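You operate a simulated robot arm through the tools that you are given. There is no shell and no other tool. Be economical: measure what you need, move in short steps, check, and stop when the job is done.

The job below is to be done with a simulated robot arm. You get a single attempt, and the scene is never put back.

## Task
Pump the vacuum bag down to HALF and cap its valve again.
Fine: meanwhile the cap goes in the grey holder by the pump; hose back into the white holder by the pump.
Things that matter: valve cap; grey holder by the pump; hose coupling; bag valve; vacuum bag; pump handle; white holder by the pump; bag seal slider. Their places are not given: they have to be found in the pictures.

Only the result counts: the job must be done as asked and must still hold three seconds after the hand-in. Knocking over, shifting, dropping, spilling or breaking anything else fails it. A push-on lid holds only when it is set on centred and level and pressed home; a screw cap is set on level and turned clockwise until tight.

## Robot
A 7-joint arm with a two-finger parallel gripper, fixed in place. Base frame: the origin is at the foot of the arm, x ahead of it, y to its left, z up. Units: m, rad, N and s.
With the tool pointing down near the work surface it reaches from about 0.32 to 0.74 m from the base axis. Its first joint turns from -2.007 to 2.007 rad. Payload 3.91 kg.
The tool frame sits at the grasp point between the pads (the TCP): z along the fingers, y along the line on which they close. The tips reach 0.03 m beyond it. Largest opening 0.11 m; finger width 0.02, thickness 0.01; the body of the gripper, 0.048 by 0.112 m, starts 0.055 m behind the TCP.
Orientation is that of the tool frame in the base frame, as a unit quaternion [x, y, z, w]. With the fingers straight down and closing along the base's y, the tool's x points along the base's -x, its y along +y and its z along -z.

## Interface
- The arm moves only by the tool arm_command. Its argument "increments" is a list of rows, each a list of 7 numbers: the gripper command, from -1 (shut) to 1 (fully open), values between in proportion, then the shift along the tool's x, y, z in m, then the turn, a rotation vector about the tool's x, y, z in rad. In form: [[fingers, dx, dy, dz, rx, ry, rz], ...]. A call has 1 to 10 rows; each row shifts and turns the commanded pose from where the row before left it, along the tool's axes as they then stand. Rows are played at 5 a second. More than 0.05 m and 0.15 rad between two rows, or a gripper value outside its range, and nothing of the call is played. A pose out of reach is approached as far as the arm can. The call stops where the force on the tool passes 40 N (or 10 N more than at its start, if that is more) or the arm is blocked; 0.2 s more then pass. Each finger travels about 0.108 m/s and halts on what it meets, pressing with about 41 N; the grip force reading is that of the motor and also rises with nothing between the fingers. The clock runs only during rows and for 0.2 s after the last one: add rows that do not move to give the fingers time. The reply holds the time, the measured pose of the TCP, the force on the tool along the base axes, the opening and the grip force, in the units named above and with some noise.
- Cameras (640 x 400 px; columns grow to the right, rows downward): "scene" is fixed at [0.0508, -0.4997, 1.5004]; the picture's right is [0.33, -0.94, 0.00], its down [-0.73, -0.25, -0.64] and it looks along [0.60, 0.21, -0.77] (base axes); focal length 288 px, centre (320, 200). "wrist" rides on the gripper at [-0.036, 0, -0.057] in the tool frame; the picture's right is [0.00, -1.00, 0.00], its down [0.97, 0.00, -0.24] and it looks along [0.24, 0.00, 0.97] (tool axes); focal length 218 px, centre (320, 200).
- grab_frame(camera): a new picture of that camera. The clock stands still meanwhile.
- lift_body(by): slides the trunk up (or, below 0, down) by that many m; the arm rides with it, the base frame stays. It gives what a move gives, with no picture.
- pixel_to_xyz(camera, pixels): for up to 12 pixels [column, row] of the newest picture of that camera ("zoom" is the newest enlarged one), the place [x, y, z] in the base frame of the surface seen there, good to about 0.002 m. The clock stands still meanwhile.
- close_up(camera, box): a new picture of the part [left, top, right, bottom] of that camera's present view, enlarged. The clock stands still meanwhile.
- job_done(): hands the job in; it is judged then, once.

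Work in short steps. Measure before you move; look again where a grasp or a placing could have gone wrong, and mend it. You have 80 turns and 54 pictures in all, those below and enlarged ones among them. Open the gripper and draw the arm clear of the work before you hand the job in, unless the task says otherwise; then end with one line.

The tools are called by a JSON object that holds its "fn" and its "kwargs". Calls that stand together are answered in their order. arm_command: Moves the arm, as the interface text tells. Its arguments: {"type":"object","properties":{"increments":{"type":"array"}},"required":["increments"]} The other tools are called the same way: lift_body (by) slides the trunk up or down; grab_frame (camera) takes a picture; pixel_to_xyz (camera, pixels) gives the place of the surface under pixels of a picture; close_up (camera, box) takes an enlarged picture of a part of a camera's view; job_done () hands the job in.

At the start:

```text
time_s: 0.0
tcp_pos: [0.5277, -0.1296, 1.1573]
tcp_rot: [0.0, 1.0, 0.0, 0.0]
force: [0.5, -1.0, 0.2]
grip_width: 0.1101
finger_force: 0.0
trunk travel left (down, up): [-0.7, 0.29]
```

scene: 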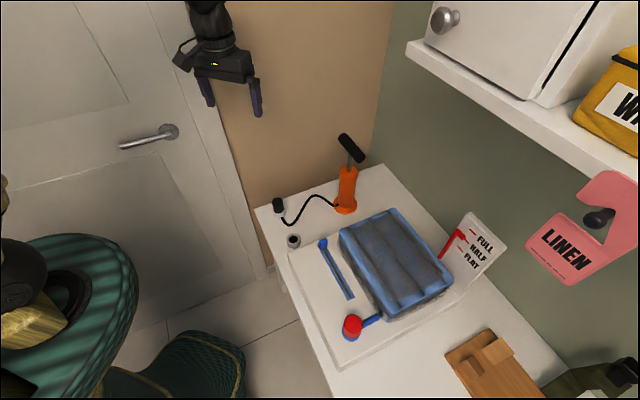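
wrist: 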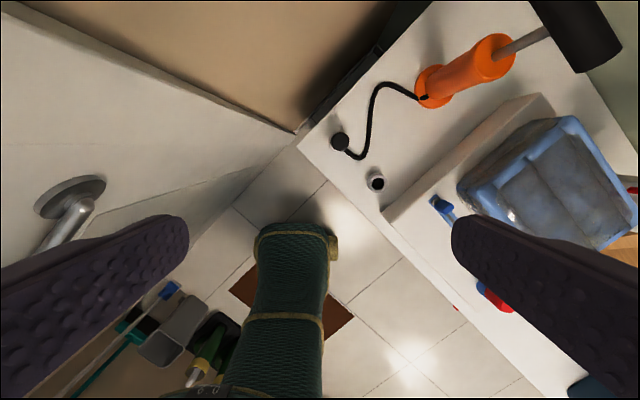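

The scene shows the pump (345,185), hose coupling (278,205), holder (293,240), red cap (352,327), and a gauge sign at (470,250). I enlarge the work area to see details.

{"fn": "close_up", "kwargs": {"camera": "scene", "box": [240, 120, 400, 220]}}

{"fn": "close_up", "kwargs": {"camera": "scene", "box": [260, 210, 520, 372]}}

{"fn": "pixel_to_xyz", "kwargs": {"camera": "scene", "pixels": [[278, 202], [293, 239], [352, 322], [375, 320], [346, 207], [347, 175], [350, 148], [340, 137], [361, 158], [323, 243], [350, 297], [395, 260]]}}

```text
4.00 times, centred on (320, 170) of scene
```

zoom: 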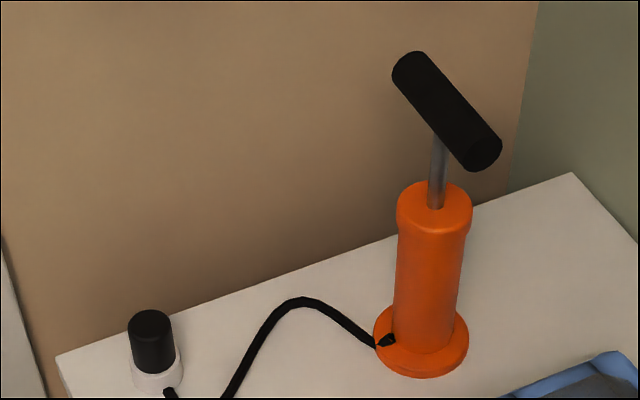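

```text
2.46 times, centred on (390, 291) of scene
```

zoom: 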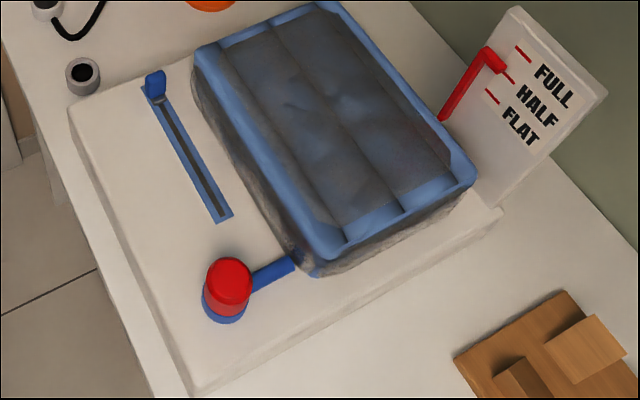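

```text
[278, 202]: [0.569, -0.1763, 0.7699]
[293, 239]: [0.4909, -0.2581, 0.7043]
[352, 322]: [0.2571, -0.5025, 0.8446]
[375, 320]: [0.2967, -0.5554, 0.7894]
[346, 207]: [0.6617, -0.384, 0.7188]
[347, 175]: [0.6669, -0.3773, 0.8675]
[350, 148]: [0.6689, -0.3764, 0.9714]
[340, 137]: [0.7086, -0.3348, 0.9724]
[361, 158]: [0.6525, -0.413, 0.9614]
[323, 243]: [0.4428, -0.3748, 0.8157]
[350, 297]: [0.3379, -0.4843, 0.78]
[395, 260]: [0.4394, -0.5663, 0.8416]
```

The gauge and the seal slider need a closer look, so I enlarge each one.

{"fn": "close_up", "kwargs": {"camera": "scene", "box": [430, 205, 510, 275]}}

{"fn": "pixel_to_xyz", "kwargs": {"camera": "zoom", "pixels": [[200, 100], [320, 200], [400, 250]]}}

{"fn": "close_up", "kwargs": {"camera": "scene", "box": [280, 225, 400, 345]}}

```text
5.71 times, centred on (470, 240) of scene
```

zoom: 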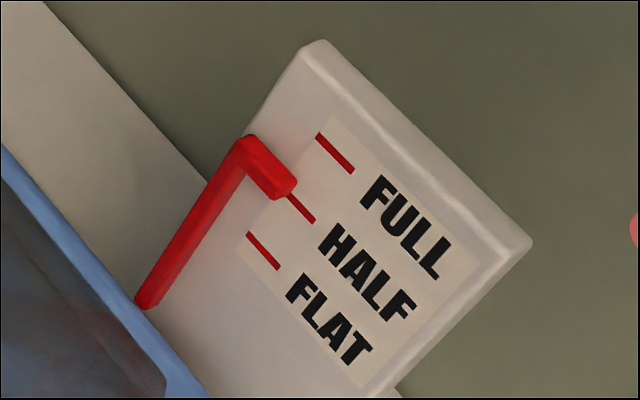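

```text
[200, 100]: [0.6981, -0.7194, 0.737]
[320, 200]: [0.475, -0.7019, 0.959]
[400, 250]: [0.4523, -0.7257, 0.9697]
```

```text
3.33 times, centred on (340, 285) of scene
```

zoom: 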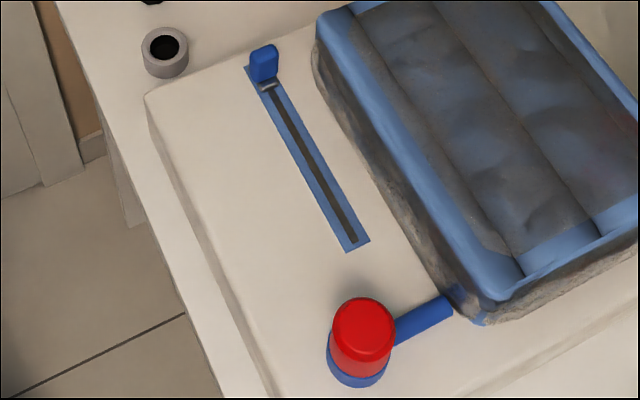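

The gauge pointer sits in front of the plate, so parallax makes it look lower than it is. It is probably near FULL. I move over the red cap with the wrist camera to inspect the cap and the slider.

{"fn": "arm_command", "kwargs": {"increments": [[1, 0.02, -0.04, 0, 0, 0, 0], [1, 0.02, -0.04, 0, 0, 0, 0], [1, 0.02, -0.04, 0, 0, 0, 0], [1, 0.02, -0.04, 0, 0, 0, 0], [1, 0.02, -0.04, 0, 0, 0, 0], [1, 0.02, -0.04, 0, 0, 0, 0], [1, 0.02, -0.04, 0.02, 0, 0, 0], [1, 0.02, -0.04, 0.02, 0, 0, 0], [1, 0.02, 0, 0.02, 0, 0, 0], [1, 0, 0, 0, 0, 0, 0]]}}

{"fn": "grab_frame", "kwargs": {"camera": "wrist"}}

```text
time_s: 2.2
tcp_pos: [0.3434, -0.4512, 1.098]
tcp_rot: [0.0, 1.0, 0.001, -0.001]
force: [0.3, -0.9, 0.3]
grip_width: 0.11
finger_force: 0.0
trunk travel left (down, up): [-0.7, 0.29]
```

```text
47 pictures are left
```

wrist: 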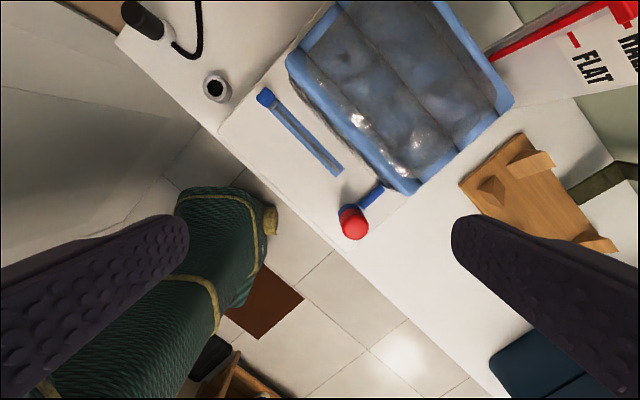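

{"fn": "close_up", "kwargs": {"camera": "wrist", "box": [240, 70, 420, 250]}}

{"fn": "pixel_to_xyz", "kwargs": {"camera": "wrist", "pixels": [[352, 229], [343, 210], [375, 194], [265, 97], [337, 170], [215, 87], [205, 87], [226, 87], [147, 30], [325, 160], [240, 150]]}}

```text
2.22 times, centred on (330, 160) of wrist
```

zoom: 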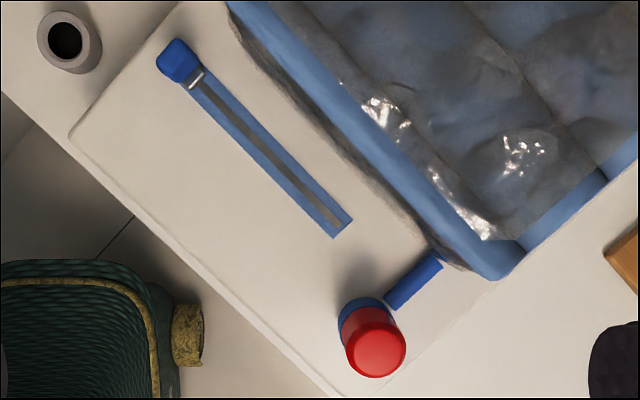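

```text
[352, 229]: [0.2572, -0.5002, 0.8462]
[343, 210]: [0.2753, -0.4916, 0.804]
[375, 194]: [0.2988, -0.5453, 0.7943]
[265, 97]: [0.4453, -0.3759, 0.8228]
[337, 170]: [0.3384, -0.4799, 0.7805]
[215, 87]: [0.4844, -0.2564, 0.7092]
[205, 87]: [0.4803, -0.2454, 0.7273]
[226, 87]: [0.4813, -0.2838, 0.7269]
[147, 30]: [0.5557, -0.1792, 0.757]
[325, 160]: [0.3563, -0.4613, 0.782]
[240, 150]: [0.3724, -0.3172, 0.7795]
```

The cap is at about (0.257, -0.501), with its top at z 0.846. I descend above it for a close look at the cap type.

{"fn": "arm_command", "kwargs": {"increments": [[1, 0.022, -0.0125, 0.035, 0, 0, 0], [1, 0.022, -0.0125, 0.035, 0, 0, 0], [1, 0.022, -0.0125, 0.035, 0, 0, 0], [1, 0.02, -0.0125, 0.035, 0, 0, 0], [1, 0, 0, 0.025, 0, 0, 0], [1, 0, 0, 0, 0, 0, 0]]}}

{"fn": "grab_frame", "kwargs": {"camera": "wrist"}}

{"fn": "pixel_to_xyz", "kwargs": {"camera": "wrist", "pixels": [[320, 220], [300, 220], [340, 220], [320, 235], [320, 250], [320, 200]]}}

```text
time_s: 3.6
tcp_pos: [0.261, -0.4996, 0.9334]
tcp_rot: [0.0, 1.0, 0.001, 0.0]
force: [0.4, -1.0, 0.4]
grip_width: 0.11
finger_force: 0.2
trunk travel left (down, up): [-0.7, 0.29]
```

```text
45 pictures are left
```

wrist: 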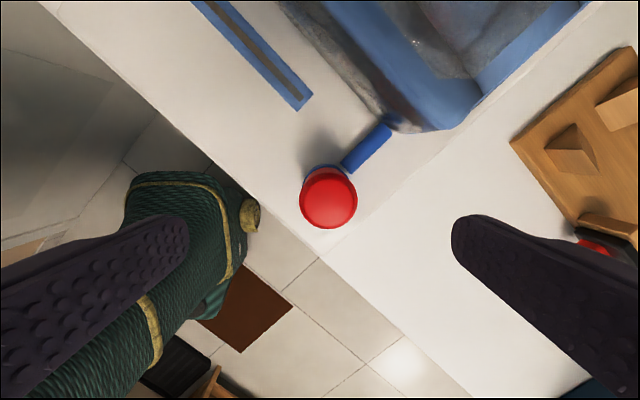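

```text
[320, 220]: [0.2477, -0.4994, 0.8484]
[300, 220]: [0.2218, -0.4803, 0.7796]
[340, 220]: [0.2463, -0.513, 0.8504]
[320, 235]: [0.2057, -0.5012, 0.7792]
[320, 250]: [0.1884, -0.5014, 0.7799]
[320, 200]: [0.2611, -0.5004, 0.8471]
```

I check the cap/valve boundary height from the side view in the scene camera before gripping.

{"fn": "close_up", "kwargs": {"camera": "scene", "box": [328, 300, 392, 350]}}

{"fn": "pixel_to_xyz", "kwargs": {"camera": "zoom", "pixels": [[240, 160], [240, 230], [240, 255], [240, 280], [240, 300], [240, 330], [240, 350], [240, 370]]}}

```text
8.00 times, centred on (360, 325) of scene
```

zoom: 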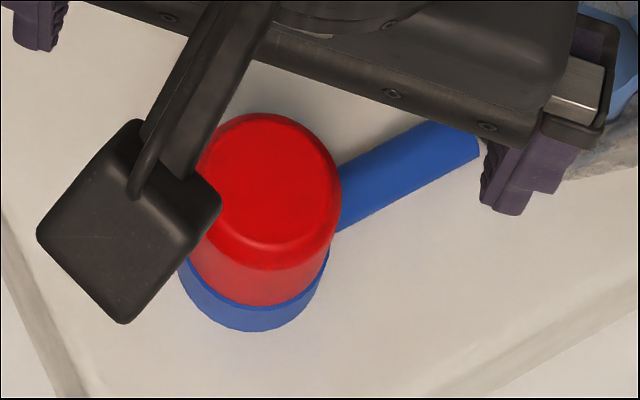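

```text
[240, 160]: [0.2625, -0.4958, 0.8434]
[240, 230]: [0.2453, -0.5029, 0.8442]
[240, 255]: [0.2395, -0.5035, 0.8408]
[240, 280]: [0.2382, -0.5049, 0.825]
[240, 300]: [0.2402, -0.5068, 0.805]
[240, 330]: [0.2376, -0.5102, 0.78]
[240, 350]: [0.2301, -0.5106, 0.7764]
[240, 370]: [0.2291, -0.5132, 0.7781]
```

The cap spans z 0.803 to 0.846 with a smooth side, so it is probably push-on. I lower to TCP z 0.842 with tips at 0.812, and grip.

{"fn": "arm_command", "kwargs": {"increments": [[1, 0.001, -0.0045, 0.03, 0, 0, 0], [1, 0, 0, 0.03, 0, 0, 0], [1, 0, 0, 0.025, 0, 0, 0], [1, 0, 0, 0.006, 0, 0, 0], [1, 0, 0, 0, 0, 0, 0], [0, 0, 0, 0, 0, 0, 0], [-0.3, 0, 0, 0, 0, 0, 0], [-0.6, 0, 0, 0, 0, 0, 0], [-1, 0, 0, 0, 0, 0, 0], [-1, 0, 0, 0, 0, 0, 0]]}}

{"fn": "grab_frame", "kwargs": {"camera": "wrist"}}

```text
time_s: 5.8
tcp_pos: [0.2612, -0.5059, 0.8428]
tcp_rot: [0.001, 1.0, -0.002, 0.0]
force: [0.8, -28.7, 4.1]
grip_width: 0.0402
finger_force: 41.1
trunk travel left (down, up): [-0.7, 0.29]
```

```text
43 pictures are left
```

wrist: 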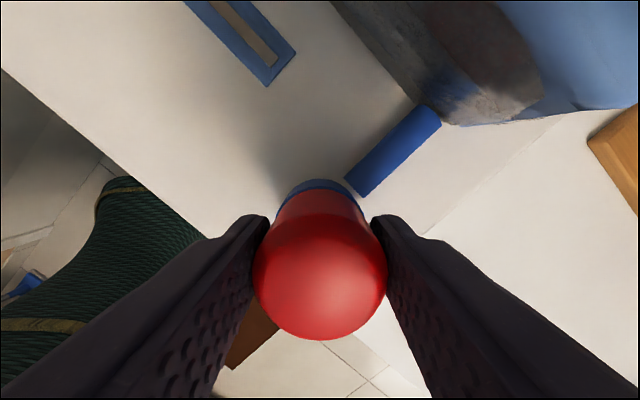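

The tool is pushed toward -y (-28.7 N), so the cap centre lies a little further that way. I nudge -0.003 in y to relieve the side load.

{"fn": "arm_command", "kwargs": {"increments": [[-1, 0, -0.003, 0, 0, 0, 0], [-1, 0, 0, 0, 0, 0, 0]]}}

```text
time_s: 6.4
tcp_pos: [0.2608, -0.5069, 0.8421]
tcp_rot: [0.0, 1.0, 0.0, 0.001]
force: [4.5, -15.0, 11.9]
grip_width: 0.0404
finger_force: 40.8
trunk travel left (down, up): [-0.7, 0.29]
```

Side load has halved. One more nudge, then a gentle upward pull to test for a push-on cap.

{"fn": "arm_command", "kwargs": {"increments": [[-1, 0, -0.0025, 0, 0, 0, 0], [-1, 0, 0, -0.003, 0, 0, 0], [-1, 0, 0, -0.003, 0, 0, 0], [-1, 0, 0, 0, 0, 0, 0]]}}

```text
time_s: 7.4
tcp_pos: [0.2602, -0.5086, 0.8472]
tcp_rot: [0.0, 1.0, 0.002, 0.0]
force: [0.2, 0.7, -0.6]
grip_width: 0.0405
finger_force: 41.0
trunk travel left (down, up): [-0.7, 0.29]
```

The force vanished and the TCP rose 5 mm, so the cap either came free or slipped. I raise it further and look.

{"fn": "arm_command", "kwargs": {"increments": [[-1, 0, 0, -0.03, 0, 0, 0], [-1, 0, 0, -0.03, 0, 0, 0], [-1, 0, 0, -0.04, 0, 0, 0], [-1, 0, 0, -0.04, 0, 0, 0], [-1, 0, 0, 0, 0, 0, 0]]}}

{"fn": "grab_frame", "kwargs": {"camera": "wrist"}}

{"fn": "grab_frame", "kwargs": {"camera": "scene"}}

```text
time_s: 8.6
tcp_pos: [0.2644, -0.5075, 0.9854]
tcp_rot: [0.001, 1.0, 0.001, 0.001]
force: [-0.3, -0.2, -1.4]
grip_width: 0.0404
finger_force: 40.9
trunk travel left (down, up): [-0.7, 0.29]
```

```text
42 pictures are left
```

wrist: 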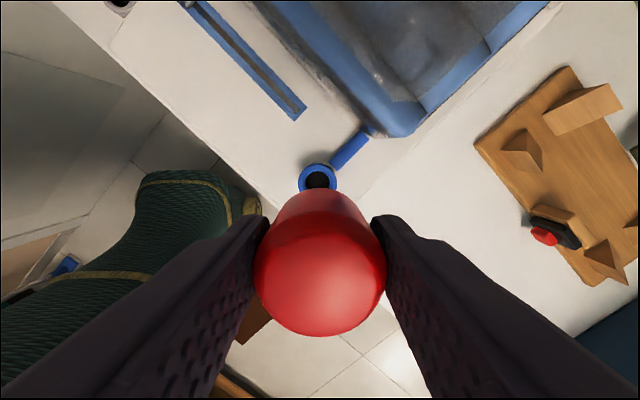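

```text
41 pictures are left
```

scene: 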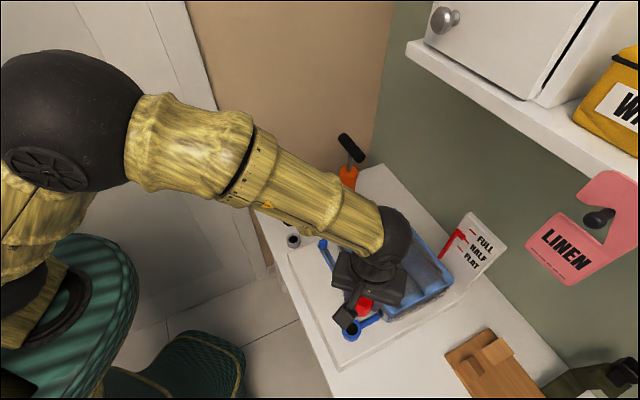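

The cap is off and held, and the open valve is at wrist (318,180). I measure the valve rim and the grey holder precisely.

{"fn": "pixel_to_xyz", "kwargs": {"camera": "wrist", "pixels": [[302, 180], [334, 180], [318, 167], [318, 180], [309, 169], [328, 169]]}}

{"fn": "close_up", "kwargs": {"camera": "scene", "box": [261, 185, 325, 260]}}

{"fn": "pixel_to_xyz", "kwargs": {"camera": "scene", "pixels": [[293, 235], [293, 243], [288, 239], [298, 239], [293, 240], [278, 199], [278, 209], [273, 200], [283, 200]]}}

```text
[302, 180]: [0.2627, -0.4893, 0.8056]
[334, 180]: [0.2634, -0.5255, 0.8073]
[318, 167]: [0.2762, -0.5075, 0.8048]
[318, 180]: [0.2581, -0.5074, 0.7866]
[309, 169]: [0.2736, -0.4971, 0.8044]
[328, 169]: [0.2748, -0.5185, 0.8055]
```

```text
5.33 times, centred on (293, 222) of scene
```

zoom: 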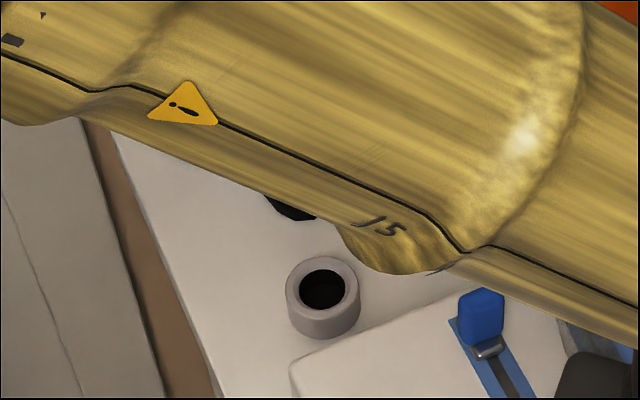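

```text
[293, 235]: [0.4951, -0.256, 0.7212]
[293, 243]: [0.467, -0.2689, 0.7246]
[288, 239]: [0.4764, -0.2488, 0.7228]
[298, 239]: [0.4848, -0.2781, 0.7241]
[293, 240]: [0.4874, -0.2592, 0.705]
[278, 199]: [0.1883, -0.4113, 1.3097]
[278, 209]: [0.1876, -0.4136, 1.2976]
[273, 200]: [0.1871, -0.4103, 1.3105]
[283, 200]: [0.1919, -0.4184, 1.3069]
```

Valve centre is about (0.260, -0.507), and the holder about (0.481, -0.263) with its rim at 0.726. I move near the grey holder with a standoff so the wrist camera can see it.

{"fn": "arm_command", "kwargs": {"increments": [[-1, -0.025, 0.041, 0, 0, 0, 0], [-1, -0.025, 0.041, 0, 0, 0, 0], [-1, -0.025, 0.041, 0, 0, 0, 0], [-1, -0.025, 0.041, 0, 0, 0, 0], [-1, -0.03, 0.041, 0.02, 0, 0, 0], [-1, -0.03, 0.04, 0.03, 0, 0, 0], [-1, 0, 0, 0.03, 0, 0, 0], [-1, 0, 0, 0, 0, 0, 0]]}}

{"fn": "grab_frame", "kwargs": {"camera": "wrist"}}

```text
refused: row 5 steps farther than a row can; nothing moved
```

```text
39 pictures are left
```

wrist: 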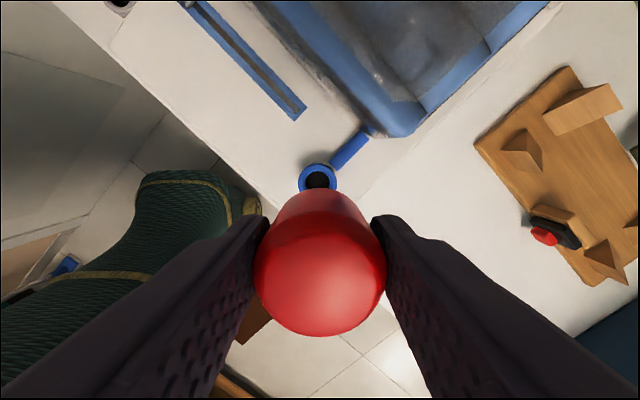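

The last row steps were too large, so I retry with smaller ones.

{"fn": "arm_command", "kwargs": {"increments": [[-1, -0.025, 0.041, 0, 0, 0, 0], [-1, -0.025, 0.041, 0, 0, 0, 0], [-1, -0.025, 0.041, 0, 0, 0, 0], [-1, -0.025, 0.041, 0, 0, 0, 0], [-1, -0.025, 0.041, 0, 0, 0, 0], [-1, -0.025, 0.041, 0, 0, 0, 0], [-1, -0.015, 0, 0.04, 0, 0, 0], [-1, 0, 0, 0.04, 0, 0, 0], [-1, 0, 0, 0, 0, 0, 0]]}}

{"fn": "grab_frame", "kwargs": {"camera": "wrist"}}

```text
time_s: 10.6
tcp_pos: [0.4221, -0.2629, 0.905]
tcp_rot: [-0.001, 1.0, 0.0, 0.0]
force: [0.3, -0.7, -0.5]
grip_width: 0.0405
finger_force: 41.0
trunk travel left (down, up): [-0.7, 0.29]
```

```text
38 pictures are left
```

wrist: 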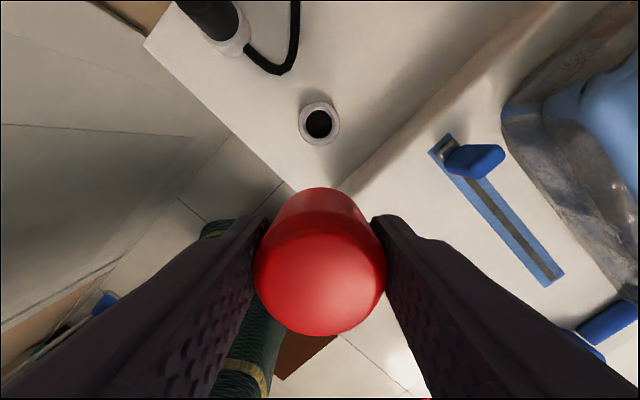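

{"fn": "close_up", "kwargs": {"camera": "wrist", "box": [280, 90, 360, 150]}}

{"fn": "pixel_to_xyz", "kwargs": {"camera": "wrist", "pixels": [[302, 122], [337, 122], [319, 106], [319, 138], [319, 124], [310, 130], [240, 45], [215, 25], [200, 22], [228, 8], [222, 30], [232, 45]]}}

```text
6.67 times, centred on (320, 120) of wrist
```

zoom: 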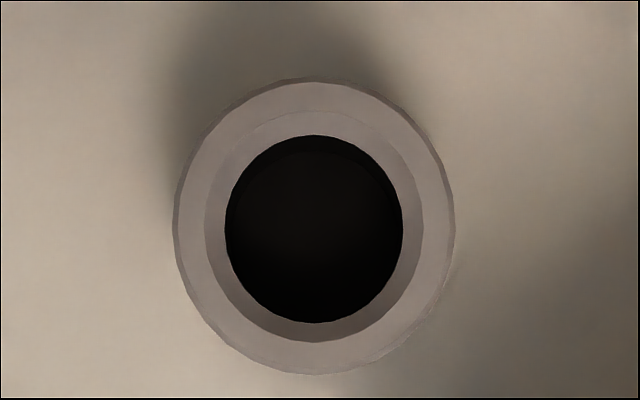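

```text
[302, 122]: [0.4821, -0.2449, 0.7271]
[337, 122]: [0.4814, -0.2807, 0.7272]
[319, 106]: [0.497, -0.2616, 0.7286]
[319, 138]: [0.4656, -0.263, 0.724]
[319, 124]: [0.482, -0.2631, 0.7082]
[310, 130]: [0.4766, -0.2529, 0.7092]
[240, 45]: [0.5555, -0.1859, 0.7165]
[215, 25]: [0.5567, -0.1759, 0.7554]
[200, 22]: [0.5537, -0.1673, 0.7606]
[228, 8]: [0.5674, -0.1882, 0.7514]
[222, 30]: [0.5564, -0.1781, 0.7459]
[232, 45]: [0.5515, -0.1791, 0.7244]
```

The grey holder centre is about (0.481, -0.2625), with its rim at 0.727. I move over it and descend to just above the seat.

{"fn": "arm_command", "kwargs": {"increments": [[-1, -0.03, 0, 0, 0, 0, 0], [-1, -0.03, 0.0004, 0.02, 0, 0, 0], [-1, 0, 0, 0.04, 0, 0, 0], [-1, 0, 0, 0.04, 0, 0, 0], [-1, 0, 0, 0.015, 0, 0, 0], [-1, 0, 0, 0, 0, 0, 0], [-1, 0, 0, 0, 0, 0, 0]]}}

```text
time_s: 12.2
tcp_pos: [0.4834, -0.2633, 0.7919]
tcp_rot: [-0.002, 1.0, -0.001, 0.0]
force: [0.0, 0.3, 0.1]
grip_width: 0.0403
finger_force: 41.0
trunk travel left (down, up): [-0.7, 0.29]
```

Aligned within about a millimetre. I lower slowly and watch for contact force.

{"fn": "arm_command", "kwargs": {"increments": [[-1, 0.001, 0, 0.006, 0, 0, 0], [-1, 0, 0, 0.006, 0, 0, 0], [-1, 0, 0, 0.005, 0, 0, 0], [-1, 0, 0, 0.004, 0, 0, 0], [-1, 0, 0, 0.003, 0, 0, 0], [-1, 0, 0, 0.003, 0, 0, 0], [-1, 0, 0, 0.0, 0, 0, 0]]}}

{"fn": "grab_frame", "kwargs": {"camera": "wrist"}}

```text
time_s: 13.8
tcp_pos: [0.4832, -0.2627, 0.7668]
tcp_rot: [0.0, 1.0, 0.0, 0.001]
force: [-1.5, -1.3, 12.7]
grip_width: 0.0406
finger_force: 40.3
trunk travel left (down, up): [-0.7, 0.29]
```

```text
36 pictures are left
```

wrist: 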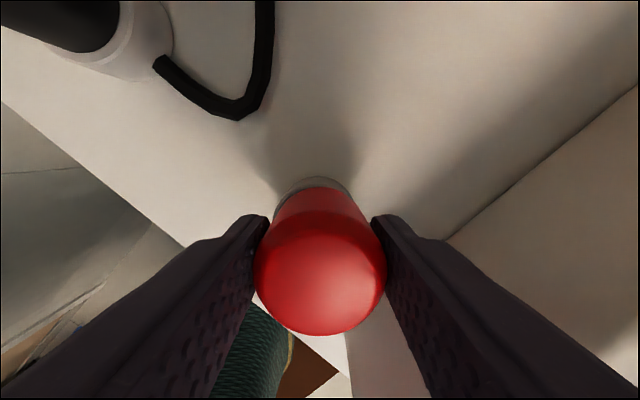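

Contact at z 0.767 is the expected seating height. I press slightly, then open a little and check that the cap stays.

{"fn": "arm_command", "kwargs": {"increments": [[-1, 0, 0, 0.002, 0, 0, 0], [-1, 0, 0, 0, 0, 0, 0]]}}

{"fn": "arm_command", "kwargs": {"increments": [[-0.2, 0, 0, -0.002, 0, 0, 0], [0.1, 0, 0, 0, 0, 0, 0], [0.1, 0, 0, 0, 0, 0, 0], [0.1, 0, 0, -0.03, 0, 0, 0], [0.1, 0, 0, -0.04, 0, 0, 0], [0.1, 0.02, 0, -0.04, 0, 0, 0], [0.1, 0.03, 0, -0.03, 0, 0, 0], [0.1, 0, 0, 0, 0, 0, 0]]}}

{"fn": "grab_frame", "kwargs": {"camera": "wrist"}}

```text
time_s: 14.4
tcp_pos: [0.4847, -0.2633, 0.7653]
tcp_rot: [0.0, 1.0, -0.001, 0.002]
force: [-2.9, -2.9, 30.4]
grip_width: 0.0406
finger_force: 40.5
trunk travel left (down, up): [-0.7, 0.29]
```

```text
time_s: 16.2
tcp_pos: [0.4348, -0.2618, 0.9051]
tcp_rot: [-0.001, 1.0, 0.0, 0.0]
force: [-0.4, -0.4, -0.3]
grip_width: 0.0604
finger_force: 0.0
trunk travel left (down, up): [-0.7, 0.29]
```

```text
35 pictures are left
```

wrist: 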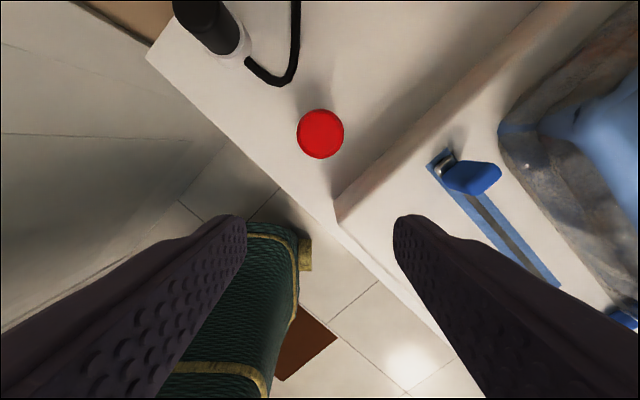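

The cap sits in the grey holder. I move toward the black hose coupling at wrist (210,25) to measure it.

{"fn": "arm_command", "kwargs": {"increments": [[0.6, -0.035, 0.03, 0, 0, 0, 0], [0.6, -0.035, 0.03, 0, 0, 0, 0], [0.6, -0.025, 0.025, 0, 0, 0, 0], [0.6, 0, 0, 0, 0, 0, 0]]}}

{"fn": "grab_frame", "kwargs": {"camera": "wrist"}}

```text
time_s: 17.2
tcp_pos: [0.5266, -0.1833, 0.9077]
tcp_rot: [0.002, 1.0, 0.001, 0.001]
force: [-0.1, -0.7, 0.2]
grip_width: 0.0878
finger_force: 0.1
trunk travel left (down, up): [-0.7, 0.29]
```

```text
34 pictures are left
```

wrist: 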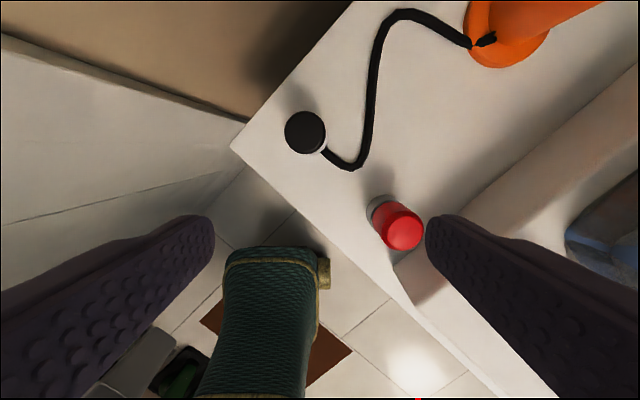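

{"fn": "pixel_to_xyz", "kwargs": {"camera": "wrist", "pixels": [[305, 131], [287, 131], [323, 131], [305, 115], [305, 148], [324, 152], [345, 167], [305, 153]]}}

{"fn": "close_up", "kwargs": {"camera": "scene", "box": [258, 185, 322, 225]}}

{"fn": "pixel_to_xyz", "kwargs": {"camera": "zoom", "pixels": [[200, 130], [200, 160], [200, 190], [200, 220], [200, 250], [200, 270], [200, 290]]}}

```text
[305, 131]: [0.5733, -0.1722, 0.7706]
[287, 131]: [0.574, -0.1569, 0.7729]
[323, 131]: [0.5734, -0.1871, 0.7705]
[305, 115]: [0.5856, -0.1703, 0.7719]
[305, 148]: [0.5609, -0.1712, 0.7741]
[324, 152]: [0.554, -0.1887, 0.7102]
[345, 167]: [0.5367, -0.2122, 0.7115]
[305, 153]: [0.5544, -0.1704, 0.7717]
```

```text
10.00 times, centred on (290, 205) of scene
```

zoom: 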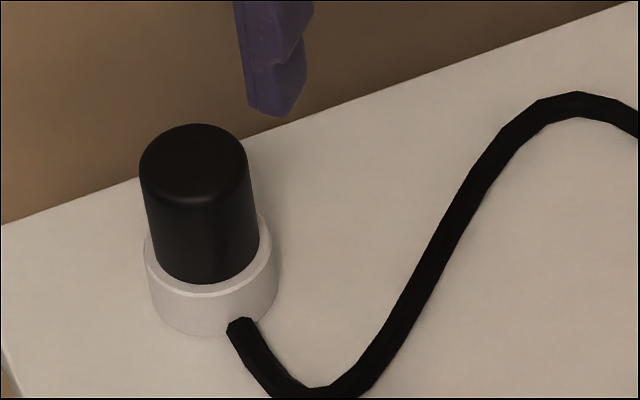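

```text
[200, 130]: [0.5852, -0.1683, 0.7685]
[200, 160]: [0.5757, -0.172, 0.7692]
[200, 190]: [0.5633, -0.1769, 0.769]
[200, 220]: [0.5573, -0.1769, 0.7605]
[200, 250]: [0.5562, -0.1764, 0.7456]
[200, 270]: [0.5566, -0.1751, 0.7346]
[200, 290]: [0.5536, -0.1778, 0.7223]
```

The coupling centre is about (0.573, -0.172), with its top at 0.772 and the white holder rim at about 0.727. I lower around it and grip.

{"fn": "arm_command", "kwargs": {"increments": [[0.5, -0.025, 0.006, 0.02, 0, 0, 0], [0.5, -0.0215, 0.0055, 0.03, 0, 0, 0], [0.5, 0, 0, 0.04, 0, 0, 0], [0.5, 0, 0, 0.035, 0, 0, 0], [0.4, 0, 0, 0.015, 0, 0, 0], [0.1, 0, 0, 0, 0, 0, 0], [-0.2, 0, 0, 0, 0, 0, 0], [-0.3, 0, 0, 0, 0, 0, 0], [-1, 0, 0, 0, 0, 0, 0], [-1, 0, 0, 0, 0, 0, 0]]}}

```text
time_s: 19.4
tcp_pos: [0.5756, -0.1668, 0.7652]
tcp_rot: [0.001, 1.0, -0.001, 0.0]
force: [3.7, -15.3, 1.7]
grip_width: 0.0344
finger_force: 40.5
trunk travel left (down, up): [-0.7, 0.29]
```

There is a side load of -15 N in y, and the grip is about 2.5 mm off-centre in x. I release, recentre, and regrip.

{"fn": "arm_command", "kwargs": {"increments": [[-0.1, 0, 0, 0, 0, 0, 0], [-0.1, 0.0025, -0.005, 0, 0, 0, 0], [-0.1, 0, 0, 0, 0, 0, 0], [-0.3, 0, 0, 0, 0, 0, 0], [-1, 0, 0, 0, 0, 0, 0], [-1, 0, 0, 0, 0, 0, 0]]}}

{"fn": "grab_frame", "kwargs": {"camera": "wrist"}}

```text
time_s: 20.8
tcp_pos: [0.5734, -0.1673, 0.7657]
tcp_rot: [-0.001, 1.0, 0.001, -0.001]
force: [-0.1, 17.0, 0.3]
grip_width: 0.0348
finger_force: 40.8
trunk travel left (down, up): [-0.7, 0.29]
```

```text
32 pictures are left
```

wrist: 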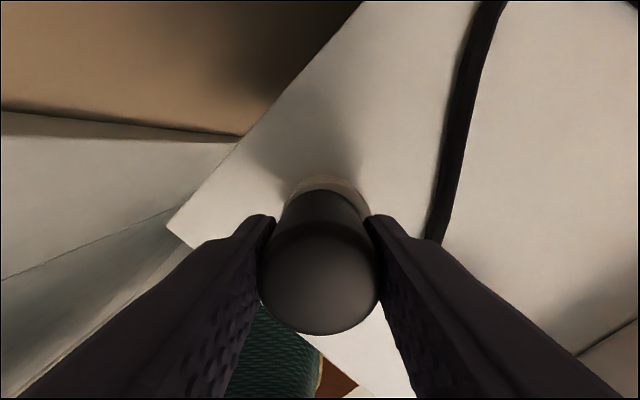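

The coupling's true y is about -0.169. I centre on it and pull up gently.

{"fn": "arm_command", "kwargs": {"increments": [[-1, 0, 0.0027, 0, 0, 0, 0], [-1, 0, 0, -0.004, 0, 0, 0], [-1, 0, 0, -0.004, 0, 0, 0], [-1, 0, 0, -0.02, 0, 0, 0], [-1, 0, 0, -0.04, 0, 0, 0], [-1, 0, 0, -0.04, 0, 0, 0], [-1, 0, 0, 0, 0, 0, 0]]}}

{"fn": "grab_frame", "kwargs": {"camera": "wrist"}}

{"fn": "grab_frame", "kwargs": {"camera": "scene"}}

```text
time_s: 22.4
tcp_pos: [0.5753, -0.1683, 0.8728]
tcp_rot: [0.0, 1.0, 0.0, 0.0]
force: [-0.1, -0.2, -0.9]
grip_width: 0.0345
finger_force: 41.0
trunk travel left (down, up): [-0.7, 0.29]
```

```text
31 pictures are left
```

wrist: 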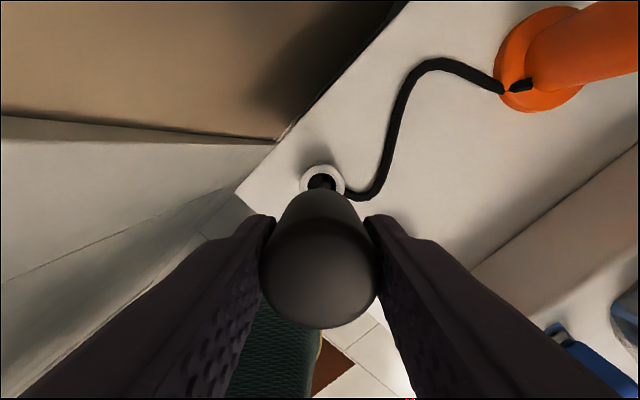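

```text
30 pictures are left
```

scene: 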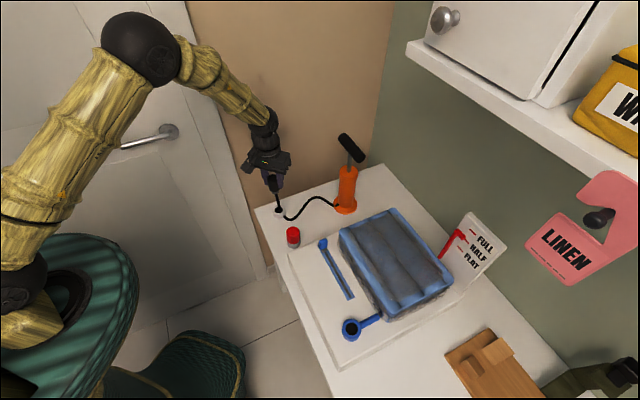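

A dark strand hangs under the coupling. I check how long it is and measure the white holder's centre.

{"fn": "close_up", "kwargs": {"camera": "scene", "box": [240, 150, 320, 225]}}

{"fn": "pixel_to_xyz", "kwargs": {"camera": "wrist", "pixels": [[302, 182], [342, 182], [322, 167], [322, 181], [313, 188], [332, 188]]}}

```text
5.33 times, centred on (280, 188) of scene
```

zoom: 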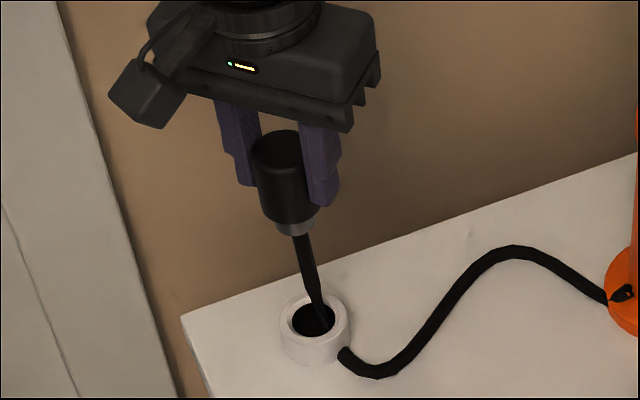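

```text
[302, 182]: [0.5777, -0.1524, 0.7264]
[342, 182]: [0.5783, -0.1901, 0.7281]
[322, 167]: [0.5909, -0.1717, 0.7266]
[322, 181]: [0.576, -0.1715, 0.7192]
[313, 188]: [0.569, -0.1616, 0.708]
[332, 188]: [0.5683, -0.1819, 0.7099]
```

The coupling is free with a short grey nozzle, and the hose pays out behind it. I lift and carry it toward the valve.

{"fn": "arm_command", "kwargs": {"increments": [[-1, 0, 0, -0.04, 0, 0, 0], [-1, 0, 0, -0.03, 0, 0, 0], [-1, 0.0313, -0.0339, 0, 0, 0, 0], [-1, 0.0313, -0.0339, 0, 0, 0, 0], [-1, 0.0313, -0.0339, 0, 0, 0, 0], [-1, 0.0313, -0.0339, 0, 0, 0, 0], [-1, 0.0313, -0.0339, 0, 0, 0, 0], [-1, 0.0313, -0.0339, 0, 0, 0, 0], [-1, 0.0313, -0.0339, 0, 0, 0, 0], [-1, 0, 0, 0, 0, 0, 0]]}}

{"fn": "grab_frame", "kwargs": {"camera": "scene"}}

```text
time_s: 24.6
tcp_pos: [0.3561, -0.4053, 0.9433]
tcp_rot: [-0.001, 1.0, 0.0, 0.001]
force: [-0.5, 0.5, 0.2]
grip_width: 0.0345
finger_force: 41.0
trunk travel left (down, up): [-0.7, 0.29]
```

```text
28 pictures are left
```

scene: 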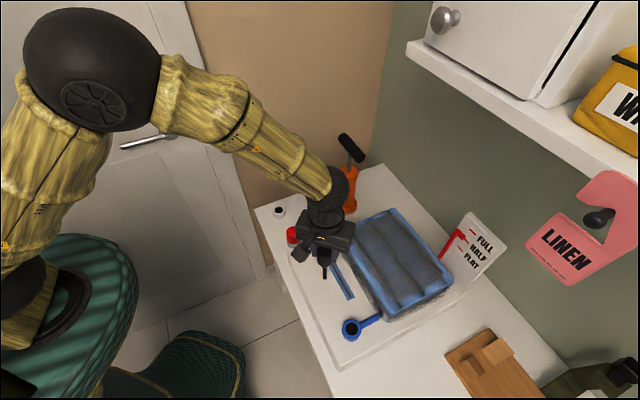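

All clear. I continue to above the valve and descend to a few centimetres above the seat.

{"fn": "arm_command", "kwargs": {"increments": [[-1, 0.0313, -0.0339, 0, 0, 0, 0], [-1, 0.0313, -0.0339, 0, 0, 0, 0], [-1, 0.0315, -0.0339, 0, 0, 0, 0], [-1, 0, 0, 0.04, 0, 0, 0], [-1, 0, 0, 0.02, 0, 0, 0], [-1, 0, 0, 0, 0, 0, 0], [-1, 0, 0, 0, 0, 0, 0]]}}

{"fn": "grab_frame", "kwargs": {"camera": "wrist"}}

```text
time_s: 26.2
tcp_pos: [0.2599, -0.5087, 0.884]
tcp_rot: [0.0, 1.0, 0.0, 0.0]
force: [0.3, 0.8, -1.9]
grip_width: 0.0345
finger_force: 40.9
trunk travel left (down, up): [-0.7, 0.29]
```

```text
27 pictures are left
```

wrist: 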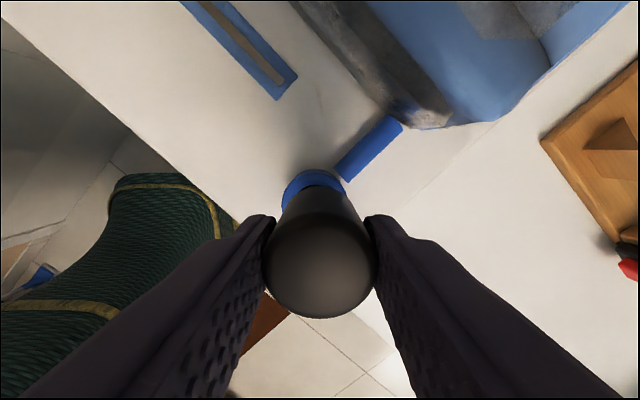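

The valve appears roughly centred, perhaps 1–2 mm toward +y. I shift slightly and lower in small steps while watching the force.

{"fn": "arm_command", "kwargs": {"increments": [[-1, 0, 0.001, 0.01, 0, 0, 0], [-1, 0, 0, 0.01, 0, 0, 0], [-1, 0, 0, 0.006, 0, 0, 0], [-1, 0, 0, 0.005, 0, 0, 0], [-1, 0, 0, 0.004, 0, 0, 0], [-1, 0, 0, 0.003, 0, 0, 0], [-1, 0, 0, 0, 0, 0, 0]]}}

```text
time_s: 27.8
tcp_pos: [0.2592, -0.5078, 0.8477]
tcp_rot: [0.0, 1.0, -0.003, 0.003]
force: [-3.8, 0.9, 30.2]
grip_width: 0.0348
finger_force: 40.6
trunk travel left (down, up): [-0.7, 0.29]
```

Force is 30 N at 0.8477, about 3 mm above the expected seat. I press a little more, since it must click home.

{"fn": "arm_command", "kwargs": {"increments": [[-1, 0, 0, 0.002, 0, 0, 0], [-1, 0, 0, 0, 0, 0, 0]]}}

{"fn": "close_up", "kwargs": {"camera": "scene", "box": [320, 290, 400, 350]}}

```text
time_s: 28.4
tcp_pos: [0.2596, -0.5065, 0.8448]
tcp_rot: [0.0, 1.0, -0.002, 0.001]
force: [-4.8, -2.8, 30.3]
grip_width: 0.0345
finger_force: 41.4
trunk travel left (down, up): [-0.7, 0.29]
```

```text
6.67 times, centred on (360, 320) of scene
```

zoom: 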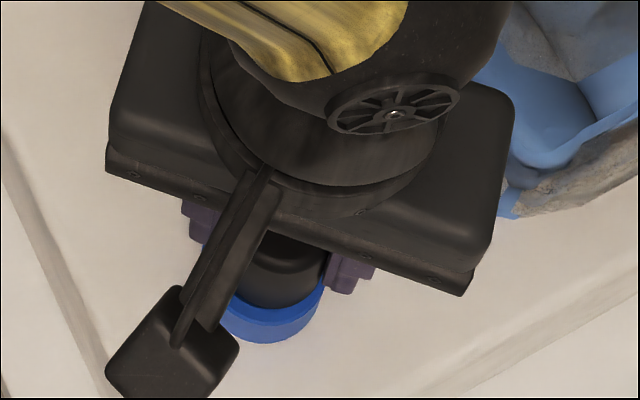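

It moved further in to 0.8448. I press until the limit to make sure it is home.

{"fn": "arm_command", "kwargs": {"increments": [[-1, 0, 0, 0.0015, 0, 0, 0], [-1, 0, 0, 0.0015, 0, 0, 0], [-1, 0, 0, 0, 0, 0, 0]]}}

```text
time_s: 29.2
tcp_pos: [0.2602, -0.507, 0.8424]
tcp_rot: [0.0, 1.0, -0.002, 0.001]
force: [-1.4, -9.5, 30.9]
grip_width: 0.0347
finger_force: 40.7
trunk travel left (down, up): [-0.7, 0.29]
```

The force stays at 30 N while moving, so the fingers may be slipping down the coupling. I release, rise, and look.

{"fn": "arm_command", "kwargs": {"increments": [[-0.5, 0, 0, -0.003, 0, 0, 0], [-0.1, 0, 0, 0, 0, 0, 0], [0.1, 0, 0, 0, 0, 0, 0], [0.1, 0, 0, -0.04, 0, 0, 0], [0.1, 0, 0, -0.04, 0, 0, 0], [0.1, 0, 0, -0.03, 0, 0, 0], [0.1, 0, 0, 0, 0, 0, 0]]}}

{"fn": "grab_frame", "kwargs": {"camera": "wrist"}}

{"fn": "close_up", "kwargs": {"camera": "scene", "box": [320, 290, 400, 350]}}

{"fn": "pixel_to_xyz", "kwargs": {"camera": "wrist", "pixels": [[318, 215], [318, 200], [318, 225], [310, 215], [326, 215], [318, 208]]}}

```text
time_s: 30.8
tcp_pos: [0.2575, -0.5039, 0.9539]
tcp_rot: [0.0, 1.0, 0.001, 0.0]
force: [0.3, 0.4, -0.4]
grip_width: 0.0605
finger_force: 0.0
trunk travel left (down, up): [-0.7, 0.29]
```

```text
25 pictures are left
```

wrist: 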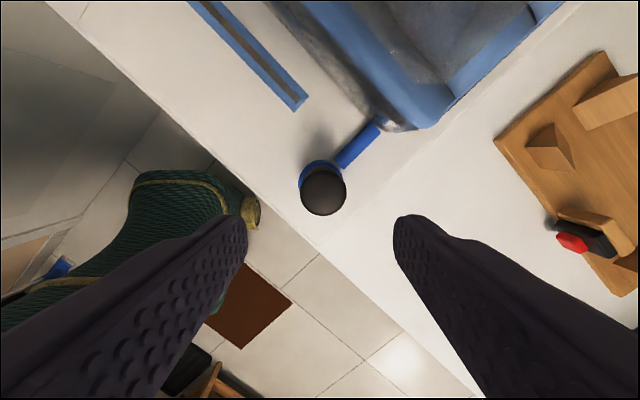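

```text
6.67 times, centred on (360, 320) of scene
```

zoom: 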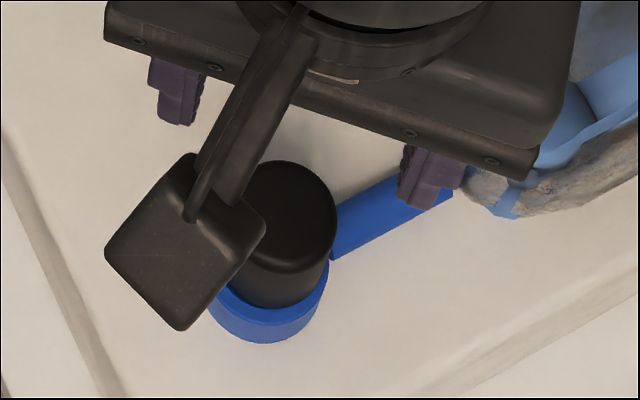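

```text
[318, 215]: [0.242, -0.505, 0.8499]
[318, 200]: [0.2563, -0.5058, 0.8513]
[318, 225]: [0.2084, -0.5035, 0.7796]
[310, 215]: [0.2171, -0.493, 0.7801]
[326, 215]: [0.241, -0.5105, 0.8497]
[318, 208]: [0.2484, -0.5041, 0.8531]
```

The coupling top is at 0.851, which matches being seated (rim 0.8055 + 0.045). I press down on its top with closed fingers to make sure it is home.

{"fn": "arm_command", "kwargs": {"increments": [[-1, 0, -0.001, 0, 0, 0, 0], [-1, 0, 0, 0.03, 0, 0, 0], [-1, 0, 0, 0.03, 0, 0, 0], [-1, 0, 0, 0.008, 0, 0, 0], [-1, 0, 0, 0.003, 0, 0, 0], [-1, 0, 0, 0.003, 0, 0, 0], [-1, 0, 0, 0.003, 0, 0, 0], [-1, 0, 0, 0.003, 0, 0, 0], [-1, 0, 0, 0, 0, 0, 0]]}}

```text
time_s: 32.5
tcp_pos: [0.2599, -0.5085, 0.8813]
tcp_rot: [-0.001, 1.0, -0.005, 0.004]
force: [-0.2, 7.0, 17.7]
grip_width: 0.0
finger_force: 37.7
trunk travel left (down, up): [-0.7, 0.29]
stopped in row 8: the force on the tool passed its limit (the readings are from after the stop); the commanded pose is now the measured one
```

It stopped past 40 N with the coupling solid, so it is seated. I raise and move toward the pump handle at about (0.67, -0.375, 0.96).

{"fn": "arm_command", "kwargs": {"increments": [[-1, 0, 0, -0.048, 0, 0, 0], [-1, 0, 0, -0.048, 0, 0, 0], [-1, 0, 0, -0.048, 0, 0, 0], [0, -0.03, 0.02, -0.03, 0, 0, 0], [0, -0.04, 0.025, 0, 0, 0, 0], [0.3, -0.04, 0.025, 0, 0, 0, 0], [0.3, -0.04, 0.025, 0, 0, 0, 0], [0.3, -0.04, 0.025, 0, 0, 0, 0], [0.3, -0.04, 0.02, 0, 0, 0, 0], [0.3, 0, 0, 0, 0, 0, 0]]}}

{"fn": "arm_command", "kwargs": {"increments": [[0.3, 0, 0, -0.02, 0, 0, -0.14], [0.3, 0, 0, -0.02, 0, 0, -0.14], [0.3, 0, 0, -0.02, 0, 0, -0.14], [0.3, 0, 0, 0, 0, 0, -0.14], [0.3, 0, 0, 0, 0, 0, -0.14], [0.3, 0, 0, 0, 0, 0, -0.14], [0.3, 0, 0, 0, 0, 0, -0.11], [0.3, 0, 0, 0, 0, 0, 0]]}}

{"fn": "grab_frame", "kwargs": {"camera": "wrist"}}

{"fn": "grab_frame", "kwargs": {"camera": "scene"}}

```text
time_s: 34.7
tcp_pos: [0.4871, -0.3656, 1.052]
tcp_rot: [0.0, 1.0, -0.004, 0.002]
force: [-0.2, 1.0, 0.0]
grip_width: 0.0715
finger_force: 0.1
trunk travel left (down, up): [-0.7, 0.29]
```

```text
time_s: 36.5
tcp_pos: [0.4889, -0.3676, 1.1133]
tcp_rot: [-0.458, 0.889, -0.004, 0.0]
force: [0.3, -0.2, 0.3]
grip_width: 0.0716
finger_force: 0.1
trunk travel left (down, up): [-0.7, 0.29]
```

```text
23 pictures are left
```

wrist: 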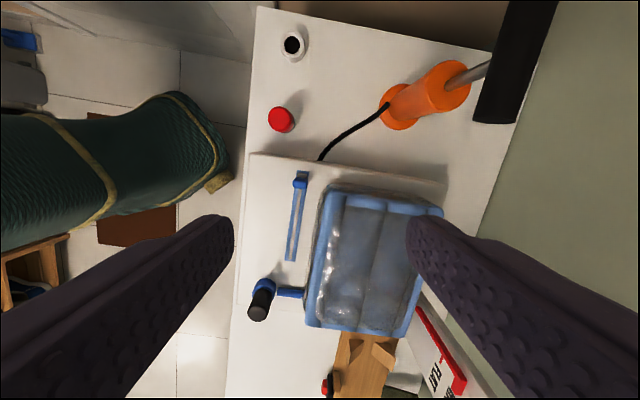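

```text
22 pictures are left
```

scene: 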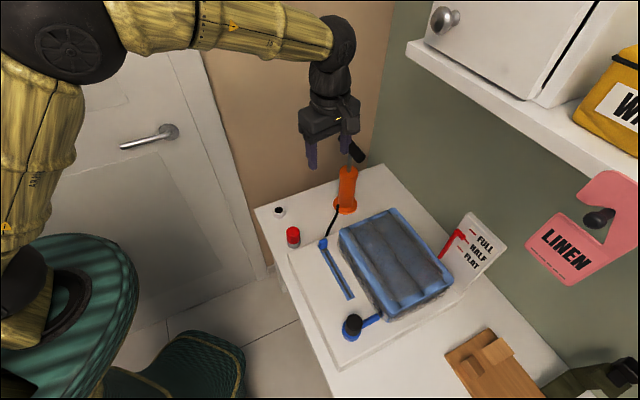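

The gripper is now across the handle, which runs from (545,10) to (495,110) in the wrist view. I measure the handle.

{"fn": "pixel_to_xyz", "kwargs": {"camera": "wrist", "pixels": [[497, 110], [478, 115], [515, 115], [530, 10], [525, 30], [508, 70], [495, 60], [525, 65], [480, 70], [445, 85]]}}

{"fn": "close_up", "kwargs": {"camera": "wrist", "box": [440, 0, 600, 130]}}

```text
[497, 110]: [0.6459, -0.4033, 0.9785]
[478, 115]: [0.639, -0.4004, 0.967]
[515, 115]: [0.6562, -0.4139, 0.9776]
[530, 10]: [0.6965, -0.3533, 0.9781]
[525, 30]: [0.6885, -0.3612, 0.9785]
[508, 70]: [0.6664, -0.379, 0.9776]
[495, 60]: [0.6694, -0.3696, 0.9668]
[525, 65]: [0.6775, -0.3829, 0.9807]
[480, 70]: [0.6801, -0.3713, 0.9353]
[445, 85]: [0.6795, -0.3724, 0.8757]
```

```text
3.08 times, centred on (520, 65) of wrist
```

zoom: 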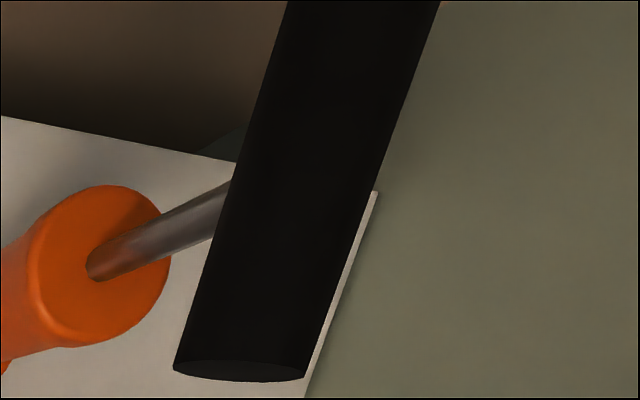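

Handle axis lies at 45° with its centre near (0.685, -0.374) and top at 0.979. I check the clearances to the walls and shelf.

{"fn": "pixel_to_xyz", "kwargs": {"camera": "scene", "pixels": [[408, 45], [408, 58], [430, 70], [395, 60], [370, 150], [375, 100], [360, 60], [382, 165], [400, 150]]}}

{"fn": "pixel_to_xyz", "kwargs": {"camera": "wrist", "pixels": [[580, 100], [600, 30], [480, 35]]}}

```text
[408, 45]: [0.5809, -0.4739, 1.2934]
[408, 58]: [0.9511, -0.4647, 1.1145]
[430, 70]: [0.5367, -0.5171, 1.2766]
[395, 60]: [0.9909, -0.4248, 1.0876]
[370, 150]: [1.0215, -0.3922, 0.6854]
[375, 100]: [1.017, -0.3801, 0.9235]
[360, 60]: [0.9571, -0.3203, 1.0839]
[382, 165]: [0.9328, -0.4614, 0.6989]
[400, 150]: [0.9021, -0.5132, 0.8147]
```

```text
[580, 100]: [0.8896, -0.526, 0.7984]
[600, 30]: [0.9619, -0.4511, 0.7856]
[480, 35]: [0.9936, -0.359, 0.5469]
```

Clear: walls are far and the shelf corner is 0.14 m away. I rotate to 45° and move above the handle centre to test the reach.

{"fn": "arm_command", "kwargs": {"increments": [[0.3, 0, 0, 0, 0, 0, 0.08], [0.3, 0, 0, 0, 0, 0, 0.08], [0.3, -0.0268, -0.0286, 0.01, 0, 0, 0], [0.3, -0.0268, -0.0286, 0.01, 0, 0, 0], [0.3, -0.0268, -0.0286, 0.01, 0, 0, 0], [0.3, -0.0268, -0.0286, 0.01, 0, 0, 0], [0.3, -0.0268, -0.0286, 0.01, 0, 0, 0], [0.3, 0, 0, 0, 0, 0, 0], [0.3, 0, 0, 0, 0, 0, 0]]}}

{"fn": "grab_frame", "kwargs": {"camera": "wrist"}}

```text
time_s: 38.5
tcp_pos: [0.6455, -0.3659, 1.0652]
tcp_rot: [-0.385, 0.923, -0.005, 0.001]
force: [1.2, -0.5, -0.3]
grip_width: 0.0713
finger_force: 0.0
out of reach, approached as far as the arm can: row 6, 7
trunk travel left (down, up): [-0.7, 0.29]
```

```text
20 pictures are left
```

wrist: 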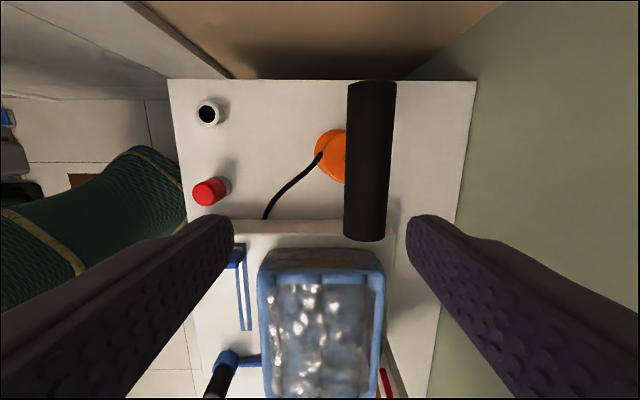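

Straight-down reach runs out at r≈0.742, so I will tilt the tool outward about the handle's axis direction. First I measure the handle centreline precisely.

{"fn": "pixel_to_xyz", "kwargs": {"camera": "wrist", "pixels": [[371, 100], [369, 160], [366, 225], [349, 160], [388, 160], [366, 236], [372, 84], [345, 130], [345, 170]]}}

```text
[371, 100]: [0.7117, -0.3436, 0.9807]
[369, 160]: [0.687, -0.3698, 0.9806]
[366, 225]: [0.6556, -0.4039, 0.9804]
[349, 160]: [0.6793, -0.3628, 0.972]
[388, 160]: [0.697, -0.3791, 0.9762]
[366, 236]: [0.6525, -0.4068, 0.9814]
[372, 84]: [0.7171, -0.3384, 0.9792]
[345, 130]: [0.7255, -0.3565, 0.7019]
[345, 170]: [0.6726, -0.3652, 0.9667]
```

Handle centre is (0.685, -0.373) and its axis is at z≈0.964. I tilt the tool outward by 0.36 rad about the handle direction while above it.

{"fn": "arm_command", "kwargs": {"increments": [[0.3, 0, 0, 0, 0.12, 0, 0], [0.3, 0, 0, 0, 0.12, 0, 0], [0.3, 0, 0, 0, 0.12, 0, 0], [0.3, 0, 0, 0, 0, 0, 0], [0.3, 0, 0, 0, 0, 0, 0]]}}

```text
time_s: 39.7
tcp_pos: [0.6439, -0.3648, 1.0628]
tcp_rot: [-0.378, 0.907, -0.171, 0.071]
force: [-0.1, -0.3, -0.1]
grip_width: 0.0716
finger_force: 0.0
trunk travel left (down, up): [-0.7, 0.29]
```

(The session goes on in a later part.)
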